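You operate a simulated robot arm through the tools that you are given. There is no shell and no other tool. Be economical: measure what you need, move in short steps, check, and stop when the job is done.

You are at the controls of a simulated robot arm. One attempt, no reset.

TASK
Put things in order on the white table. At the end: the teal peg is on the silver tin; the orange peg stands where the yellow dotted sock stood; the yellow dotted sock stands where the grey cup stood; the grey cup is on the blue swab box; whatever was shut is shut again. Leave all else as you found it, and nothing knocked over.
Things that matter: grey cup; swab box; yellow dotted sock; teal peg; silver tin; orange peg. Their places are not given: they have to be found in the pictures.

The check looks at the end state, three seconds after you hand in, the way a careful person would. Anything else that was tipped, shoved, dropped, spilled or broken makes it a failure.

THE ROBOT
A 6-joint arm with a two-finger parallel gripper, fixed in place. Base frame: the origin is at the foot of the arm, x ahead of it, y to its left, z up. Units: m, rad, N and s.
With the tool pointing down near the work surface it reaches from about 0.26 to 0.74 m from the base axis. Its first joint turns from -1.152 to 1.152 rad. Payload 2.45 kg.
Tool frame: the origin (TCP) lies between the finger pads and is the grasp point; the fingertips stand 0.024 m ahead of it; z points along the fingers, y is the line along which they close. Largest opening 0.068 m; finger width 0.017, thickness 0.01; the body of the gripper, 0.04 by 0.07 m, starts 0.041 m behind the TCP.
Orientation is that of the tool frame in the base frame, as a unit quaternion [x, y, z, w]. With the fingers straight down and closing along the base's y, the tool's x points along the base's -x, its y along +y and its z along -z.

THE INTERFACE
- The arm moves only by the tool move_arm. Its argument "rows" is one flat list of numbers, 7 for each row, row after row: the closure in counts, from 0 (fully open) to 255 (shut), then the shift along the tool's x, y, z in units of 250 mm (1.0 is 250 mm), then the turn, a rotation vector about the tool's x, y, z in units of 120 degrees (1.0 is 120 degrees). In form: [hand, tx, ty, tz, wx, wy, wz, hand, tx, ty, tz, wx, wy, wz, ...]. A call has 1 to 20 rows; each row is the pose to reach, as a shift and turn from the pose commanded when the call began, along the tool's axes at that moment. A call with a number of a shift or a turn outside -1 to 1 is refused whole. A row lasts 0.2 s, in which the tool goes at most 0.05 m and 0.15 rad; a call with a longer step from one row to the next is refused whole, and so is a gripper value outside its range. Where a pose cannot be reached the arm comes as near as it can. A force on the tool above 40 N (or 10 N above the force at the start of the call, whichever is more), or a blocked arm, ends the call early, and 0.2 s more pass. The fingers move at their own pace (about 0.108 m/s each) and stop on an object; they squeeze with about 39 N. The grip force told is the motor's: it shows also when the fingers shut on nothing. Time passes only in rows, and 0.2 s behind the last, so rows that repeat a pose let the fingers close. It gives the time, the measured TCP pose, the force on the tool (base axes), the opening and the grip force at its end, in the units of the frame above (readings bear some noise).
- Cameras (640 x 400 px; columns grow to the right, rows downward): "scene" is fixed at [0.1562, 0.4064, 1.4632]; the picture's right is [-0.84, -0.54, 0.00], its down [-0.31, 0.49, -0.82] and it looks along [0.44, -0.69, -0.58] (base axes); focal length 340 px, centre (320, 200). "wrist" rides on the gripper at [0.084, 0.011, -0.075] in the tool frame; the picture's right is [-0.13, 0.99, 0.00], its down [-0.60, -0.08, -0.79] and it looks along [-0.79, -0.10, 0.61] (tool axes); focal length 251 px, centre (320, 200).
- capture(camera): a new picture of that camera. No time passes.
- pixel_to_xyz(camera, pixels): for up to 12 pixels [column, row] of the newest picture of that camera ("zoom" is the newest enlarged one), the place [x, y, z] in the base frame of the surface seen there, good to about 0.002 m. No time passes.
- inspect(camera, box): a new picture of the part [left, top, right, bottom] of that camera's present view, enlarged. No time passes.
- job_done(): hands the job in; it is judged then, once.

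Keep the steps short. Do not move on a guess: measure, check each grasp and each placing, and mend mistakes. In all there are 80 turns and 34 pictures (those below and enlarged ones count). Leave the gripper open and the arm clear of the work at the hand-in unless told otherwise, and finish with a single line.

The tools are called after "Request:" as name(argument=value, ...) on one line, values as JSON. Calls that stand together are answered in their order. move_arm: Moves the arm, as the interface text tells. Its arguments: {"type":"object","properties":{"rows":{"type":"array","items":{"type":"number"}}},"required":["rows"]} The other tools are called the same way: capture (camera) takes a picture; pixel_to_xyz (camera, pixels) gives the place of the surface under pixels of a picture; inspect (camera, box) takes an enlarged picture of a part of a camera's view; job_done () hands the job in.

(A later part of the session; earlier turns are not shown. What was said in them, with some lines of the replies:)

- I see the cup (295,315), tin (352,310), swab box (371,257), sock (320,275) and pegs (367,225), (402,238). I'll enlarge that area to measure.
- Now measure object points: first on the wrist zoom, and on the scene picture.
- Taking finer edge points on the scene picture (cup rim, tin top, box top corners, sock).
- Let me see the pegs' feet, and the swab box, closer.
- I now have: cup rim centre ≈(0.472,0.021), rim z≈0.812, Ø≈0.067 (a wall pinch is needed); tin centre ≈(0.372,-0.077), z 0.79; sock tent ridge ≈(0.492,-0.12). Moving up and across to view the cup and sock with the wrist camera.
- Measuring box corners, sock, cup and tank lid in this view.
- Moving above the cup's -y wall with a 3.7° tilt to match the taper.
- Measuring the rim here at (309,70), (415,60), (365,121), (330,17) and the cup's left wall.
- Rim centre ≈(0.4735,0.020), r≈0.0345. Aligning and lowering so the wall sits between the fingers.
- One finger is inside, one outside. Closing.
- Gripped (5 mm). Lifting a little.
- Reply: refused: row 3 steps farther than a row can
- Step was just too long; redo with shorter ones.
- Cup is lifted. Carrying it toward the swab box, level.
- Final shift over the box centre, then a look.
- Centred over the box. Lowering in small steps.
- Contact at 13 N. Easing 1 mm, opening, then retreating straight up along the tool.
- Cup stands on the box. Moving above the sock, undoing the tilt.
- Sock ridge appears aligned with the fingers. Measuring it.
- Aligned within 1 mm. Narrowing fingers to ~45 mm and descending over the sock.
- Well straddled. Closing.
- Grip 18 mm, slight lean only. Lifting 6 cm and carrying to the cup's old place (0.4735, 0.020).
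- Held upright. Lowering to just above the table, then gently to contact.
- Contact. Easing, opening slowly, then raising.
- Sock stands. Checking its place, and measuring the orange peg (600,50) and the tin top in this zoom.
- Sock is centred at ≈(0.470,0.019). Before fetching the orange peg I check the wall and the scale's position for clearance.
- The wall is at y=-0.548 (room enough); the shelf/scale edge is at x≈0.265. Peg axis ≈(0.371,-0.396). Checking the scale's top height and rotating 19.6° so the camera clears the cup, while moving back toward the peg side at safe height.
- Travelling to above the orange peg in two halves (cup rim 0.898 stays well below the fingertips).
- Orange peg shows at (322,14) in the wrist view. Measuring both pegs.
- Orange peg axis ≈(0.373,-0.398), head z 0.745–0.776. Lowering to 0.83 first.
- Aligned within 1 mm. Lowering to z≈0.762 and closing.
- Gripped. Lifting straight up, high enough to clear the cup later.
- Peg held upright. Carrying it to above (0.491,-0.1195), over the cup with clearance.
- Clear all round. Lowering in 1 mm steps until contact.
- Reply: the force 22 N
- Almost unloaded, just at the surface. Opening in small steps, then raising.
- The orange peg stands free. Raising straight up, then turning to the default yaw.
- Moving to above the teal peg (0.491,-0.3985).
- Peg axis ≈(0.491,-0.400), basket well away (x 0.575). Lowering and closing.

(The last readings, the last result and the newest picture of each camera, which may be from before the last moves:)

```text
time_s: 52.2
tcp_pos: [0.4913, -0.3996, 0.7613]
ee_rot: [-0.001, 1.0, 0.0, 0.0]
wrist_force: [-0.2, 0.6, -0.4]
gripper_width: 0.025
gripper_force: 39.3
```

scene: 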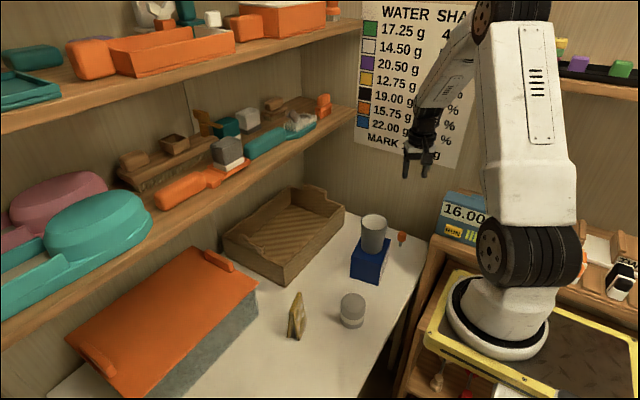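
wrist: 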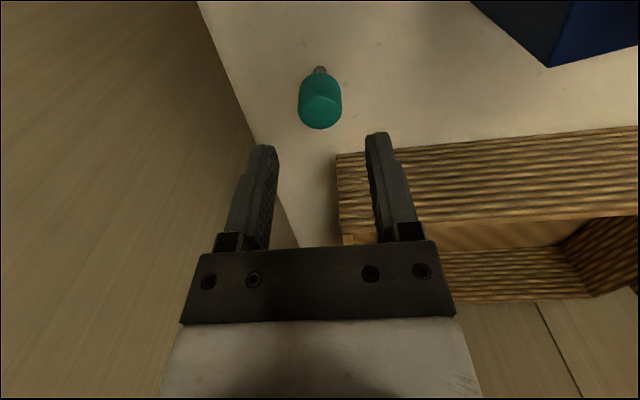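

Gripped. Lifting and carrying over to the tin in two legs.

Request:
move_arm(rows=[255, 0, 0, -0.06, 0, 0, 0, 255, 0, 0, -0.2, 0, 0, 0, 255, 0, 0, -0.36, 0, 0, 0, 255, 0, 0, -0.52, 0, 0, 0, 255, 0, 0, -0.68, 0, 0, 0, 255, 0, 0, -0.82, 0, 0, 0, 255, 0, 0, -0.9, 0, 0, 0, 255, 0.04, 0.12, -0.9, 0, 0, 0, 255, 0.1, 0.27, -0.9, 0, 0, 0, 255, 0.16, 0.42, -0.9, 0, 0, 0, 255, 0.22, 0.57, -0.9, 0, 0, 0, 255, 0.28, 0.72, -0.9, 0, 0, 0, 255, 0.34, 0.87, -0.9, 0, 0, 0, 255, 0.4, 1.0, -0.9, 0, 0, 0, 255, 0.4, 1.0, -0.9, 0, 0, 0])

```text
time_s: 55.4
tcp_pos: [0.3925, -0.1475, 0.9883]
ee_rot: [-0.001, 1.0, 0.0, 0.0]
wrist_force: [-0.1, 0.4, -0.1]
gripper_width: 0.0253
gripper_force: 39.2
```

Request:
move_arm(rows=[255, 0.02, 0.1, 0, 0, 0, 0, 255, 0.05, 0.2, 0, 0, 0, 0, 255, 0.074, 0.288, 0, 0, 0, 0, 255, 0.074, 0.288, 0.12, 0, 0, 0, 255, 0.074, 0.288, 0.28, 0, 0, 0, 255, 0.074, 0.288, 0.42, 0, 0, 0, 255, 0.074, 0.288, 0.5, 0, 0, 0, 255, 0.074, 0.288, 0.548, 0, 0, 0, 255, 0.074, 0.288, 0.548, 0, 0, 0])

Request:
inspect(camera="scene", box=[290, 240, 410, 340])

```text
time_s: 57.4
tcp_pos: [0.3741, -0.077, 0.8492]
ee_rot: [0.0, 1.0, 0.001, 0.0]
wrist_force: [-0.7, -0.4, -0.7]
gripper_width: 0.0252
gripper_force: 39.1
```

```text
4.00 times, centred on (350, 290) of scene
```

zoom: 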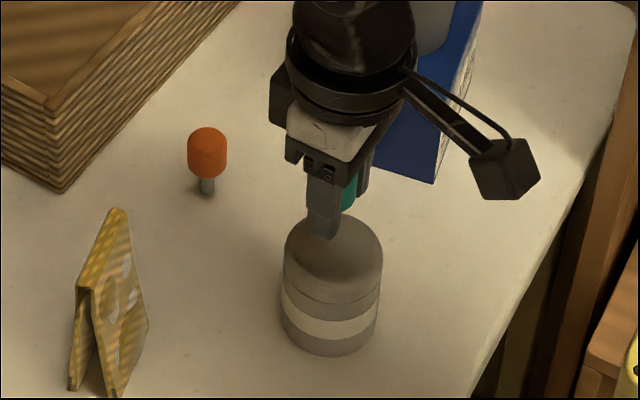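

Over the tin; the orange peg still stands. Lowering close to the lid.

Request:
move_arm(rows=[255, 0.002, 0, 0.03, 0, 0, 0, 255, 0.002, 0, 0.05, 0, 0, 0, 255, 0.002, 0, 0.06, 0, 0, 0, 255, 0.002, 0, 0.06, 0, 0, 0])

Request:
move_arm(rows=[255, 0, 0, 0.004, 0, 0, 0, 255, 0, 0, 0.008, 0, 0, 0, 255, 0, 0, 0.008, 0, 0, 0])

```text
time_s: 58.4
tcp_pos: [0.3725, -0.0766, 0.8359]
ee_rot: [0.0, 1.0, 0.0, 0.0]
wrist_force: [0.8, -0.1, -0.7]
gripper_width: 0.0254
gripper_force: 38.9
```

```text
time_s: 59.2
tcp_pos: [0.3741, -0.0779, 0.8344]
ee_rot: [-0.001, 1.0, 0.0, 0.001]
wrist_force: [-0.2, -0.5, -1.2]
gripper_width: 0.0253
gripper_force: 38.8
```

Request:
move_arm(rows=[255, 0, 0, 0.004, 0, 0, 0, 255, 0, 0, 0.004, 0, 0, 0])

```text
time_s: 59.8
tcp_pos: [0.3724, -0.0773, 0.8332]
ee_rot: [-0.001, 1.0, 0.0, 0.0]
wrist_force: [-0.6, 0.0, -1.2]
gripper_width: 0.0252
gripper_force: 38.3
```

Request:
move_arm(rows=[255, 0, 0, 0.004, 0, 0, 0, 255, 0, 0, 0.004, 0, 0, 0])

```text
time_s: 60.4
tcp_pos: [0.3725, -0.0782, 0.8321]
ee_rot: [-0.001, 1.0, 0.0, 0.001]
wrist_force: [-0.8, 2.3, 13.8]
gripper_width: 0.0251
gripper_force: 39.1
```

Contact at 13.8 N. Easing 0.7 mm and opening in small steps.

Request:
move_arm(rows=[255, 0, 0, -0.003, 0, 0, 0, 255, 0, 0, -0.003, 0, 0, 0, 170, 0, 0, -0.003, 0, 0, 0, 160, 0, 0, -0.003, 0, 0, 0, 155, 0, 0, -0.003, 0, 0, 0, 148, 0, 0, -0.003, 0, 0, 0, 135, 0, 0, -0.003, 0, 0, 0, 115, 0, 0, -0.003, 0, 0, 0, 90, 0, 0, -0.003, 0, 0, 0, 90, 0, 0, -0.003, 0, 0, 0])

Request:
capture(camera="wrist")

```text
time_s: 62.6
tcp_pos: [0.3722, -0.0776, 0.8317]
ee_rot: [0.0, 1.0, -0.001, 0.001]
wrist_force: [-0.1, 0.0, 0.2]
gripper_width: 0.0441
gripper_force: 0.0
```

```text
4 pictures are left
```

wrist: 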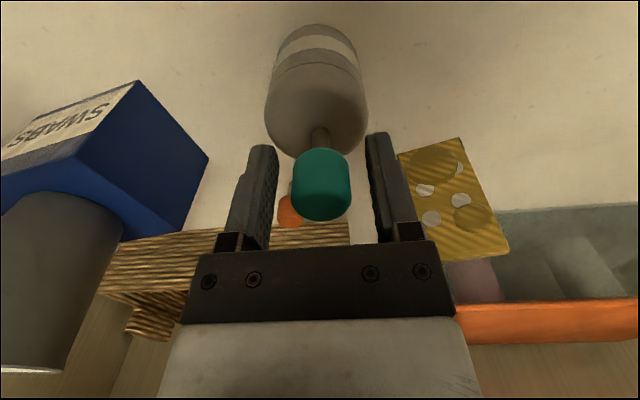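

The teal peg stands on the tin. Raising straight up and opening fully.

Request:
move_arm(rows=[90, 0, 0, -0.06, 0, 0, 0, 90, 0, 0, -0.16, 0, 0, 0, 90, 0, 0, -0.32, 0, 0, 0, 90, 0, 0, -0.5, 0, 0, 0, 90, 0, 0, -0.68, 0, 0, 0, 0, 0, 0, -0.86, 0, 0, 0, 0, 0, 0, -0.98, 0, 0, 0, 0, 0.1, -0.15, -0.98, 0, 0, 0, 0, 0.2, -0.3, -0.98, 0, 0, 0, 0, 0.2, -0.48, -0.98, 0, 0, 0, 0, 0.2, -0.6, -0.98, 0, 0, 0, 0, 0.2, -0.6, -0.98, 0, 0, 0])

Request:
capture(camera="scene")

Request:
inspect(camera="scene", box=[260, 190, 430, 350])

```text
time_s: 65.2
tcp_pos: [0.3222, -0.2295, 1.0763]
ee_rot: [0.0, 1.0, 0.0, 0.0]
wrist_force: [0.0, -0.1, 0.0]
gripper_width: 0.0681
gripper_force: 0.0
```

```text
3 pictures are left
```

scene: 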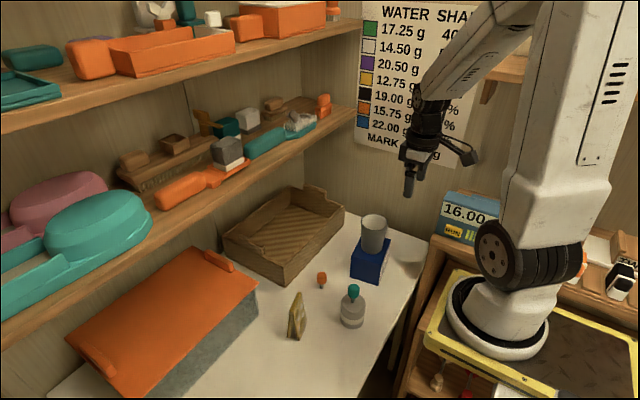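

```text
2.50 times, centred on (345, 270) of scene
```

zoom: 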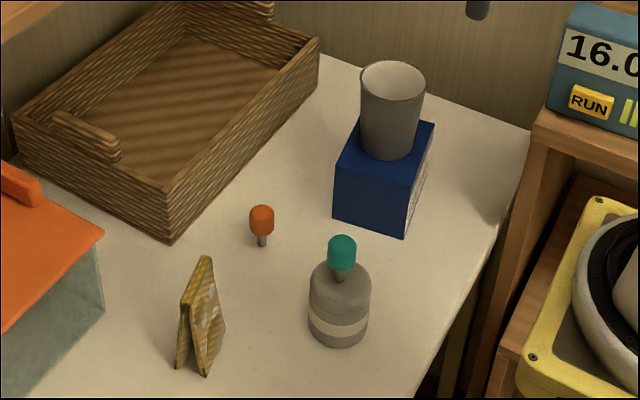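

All six objects are in their places and upright, nothing else has moved, and the gripper is open and clear. Handing in.

Request:
job_done()

```text
The job is handed in.
```

The job is handed in: the teal peg is on the silver tin, the orange peg stands in the sock's old place, the sock stands in the cup's old place, the cup is on the swab box, and nothing that was shut was opened.
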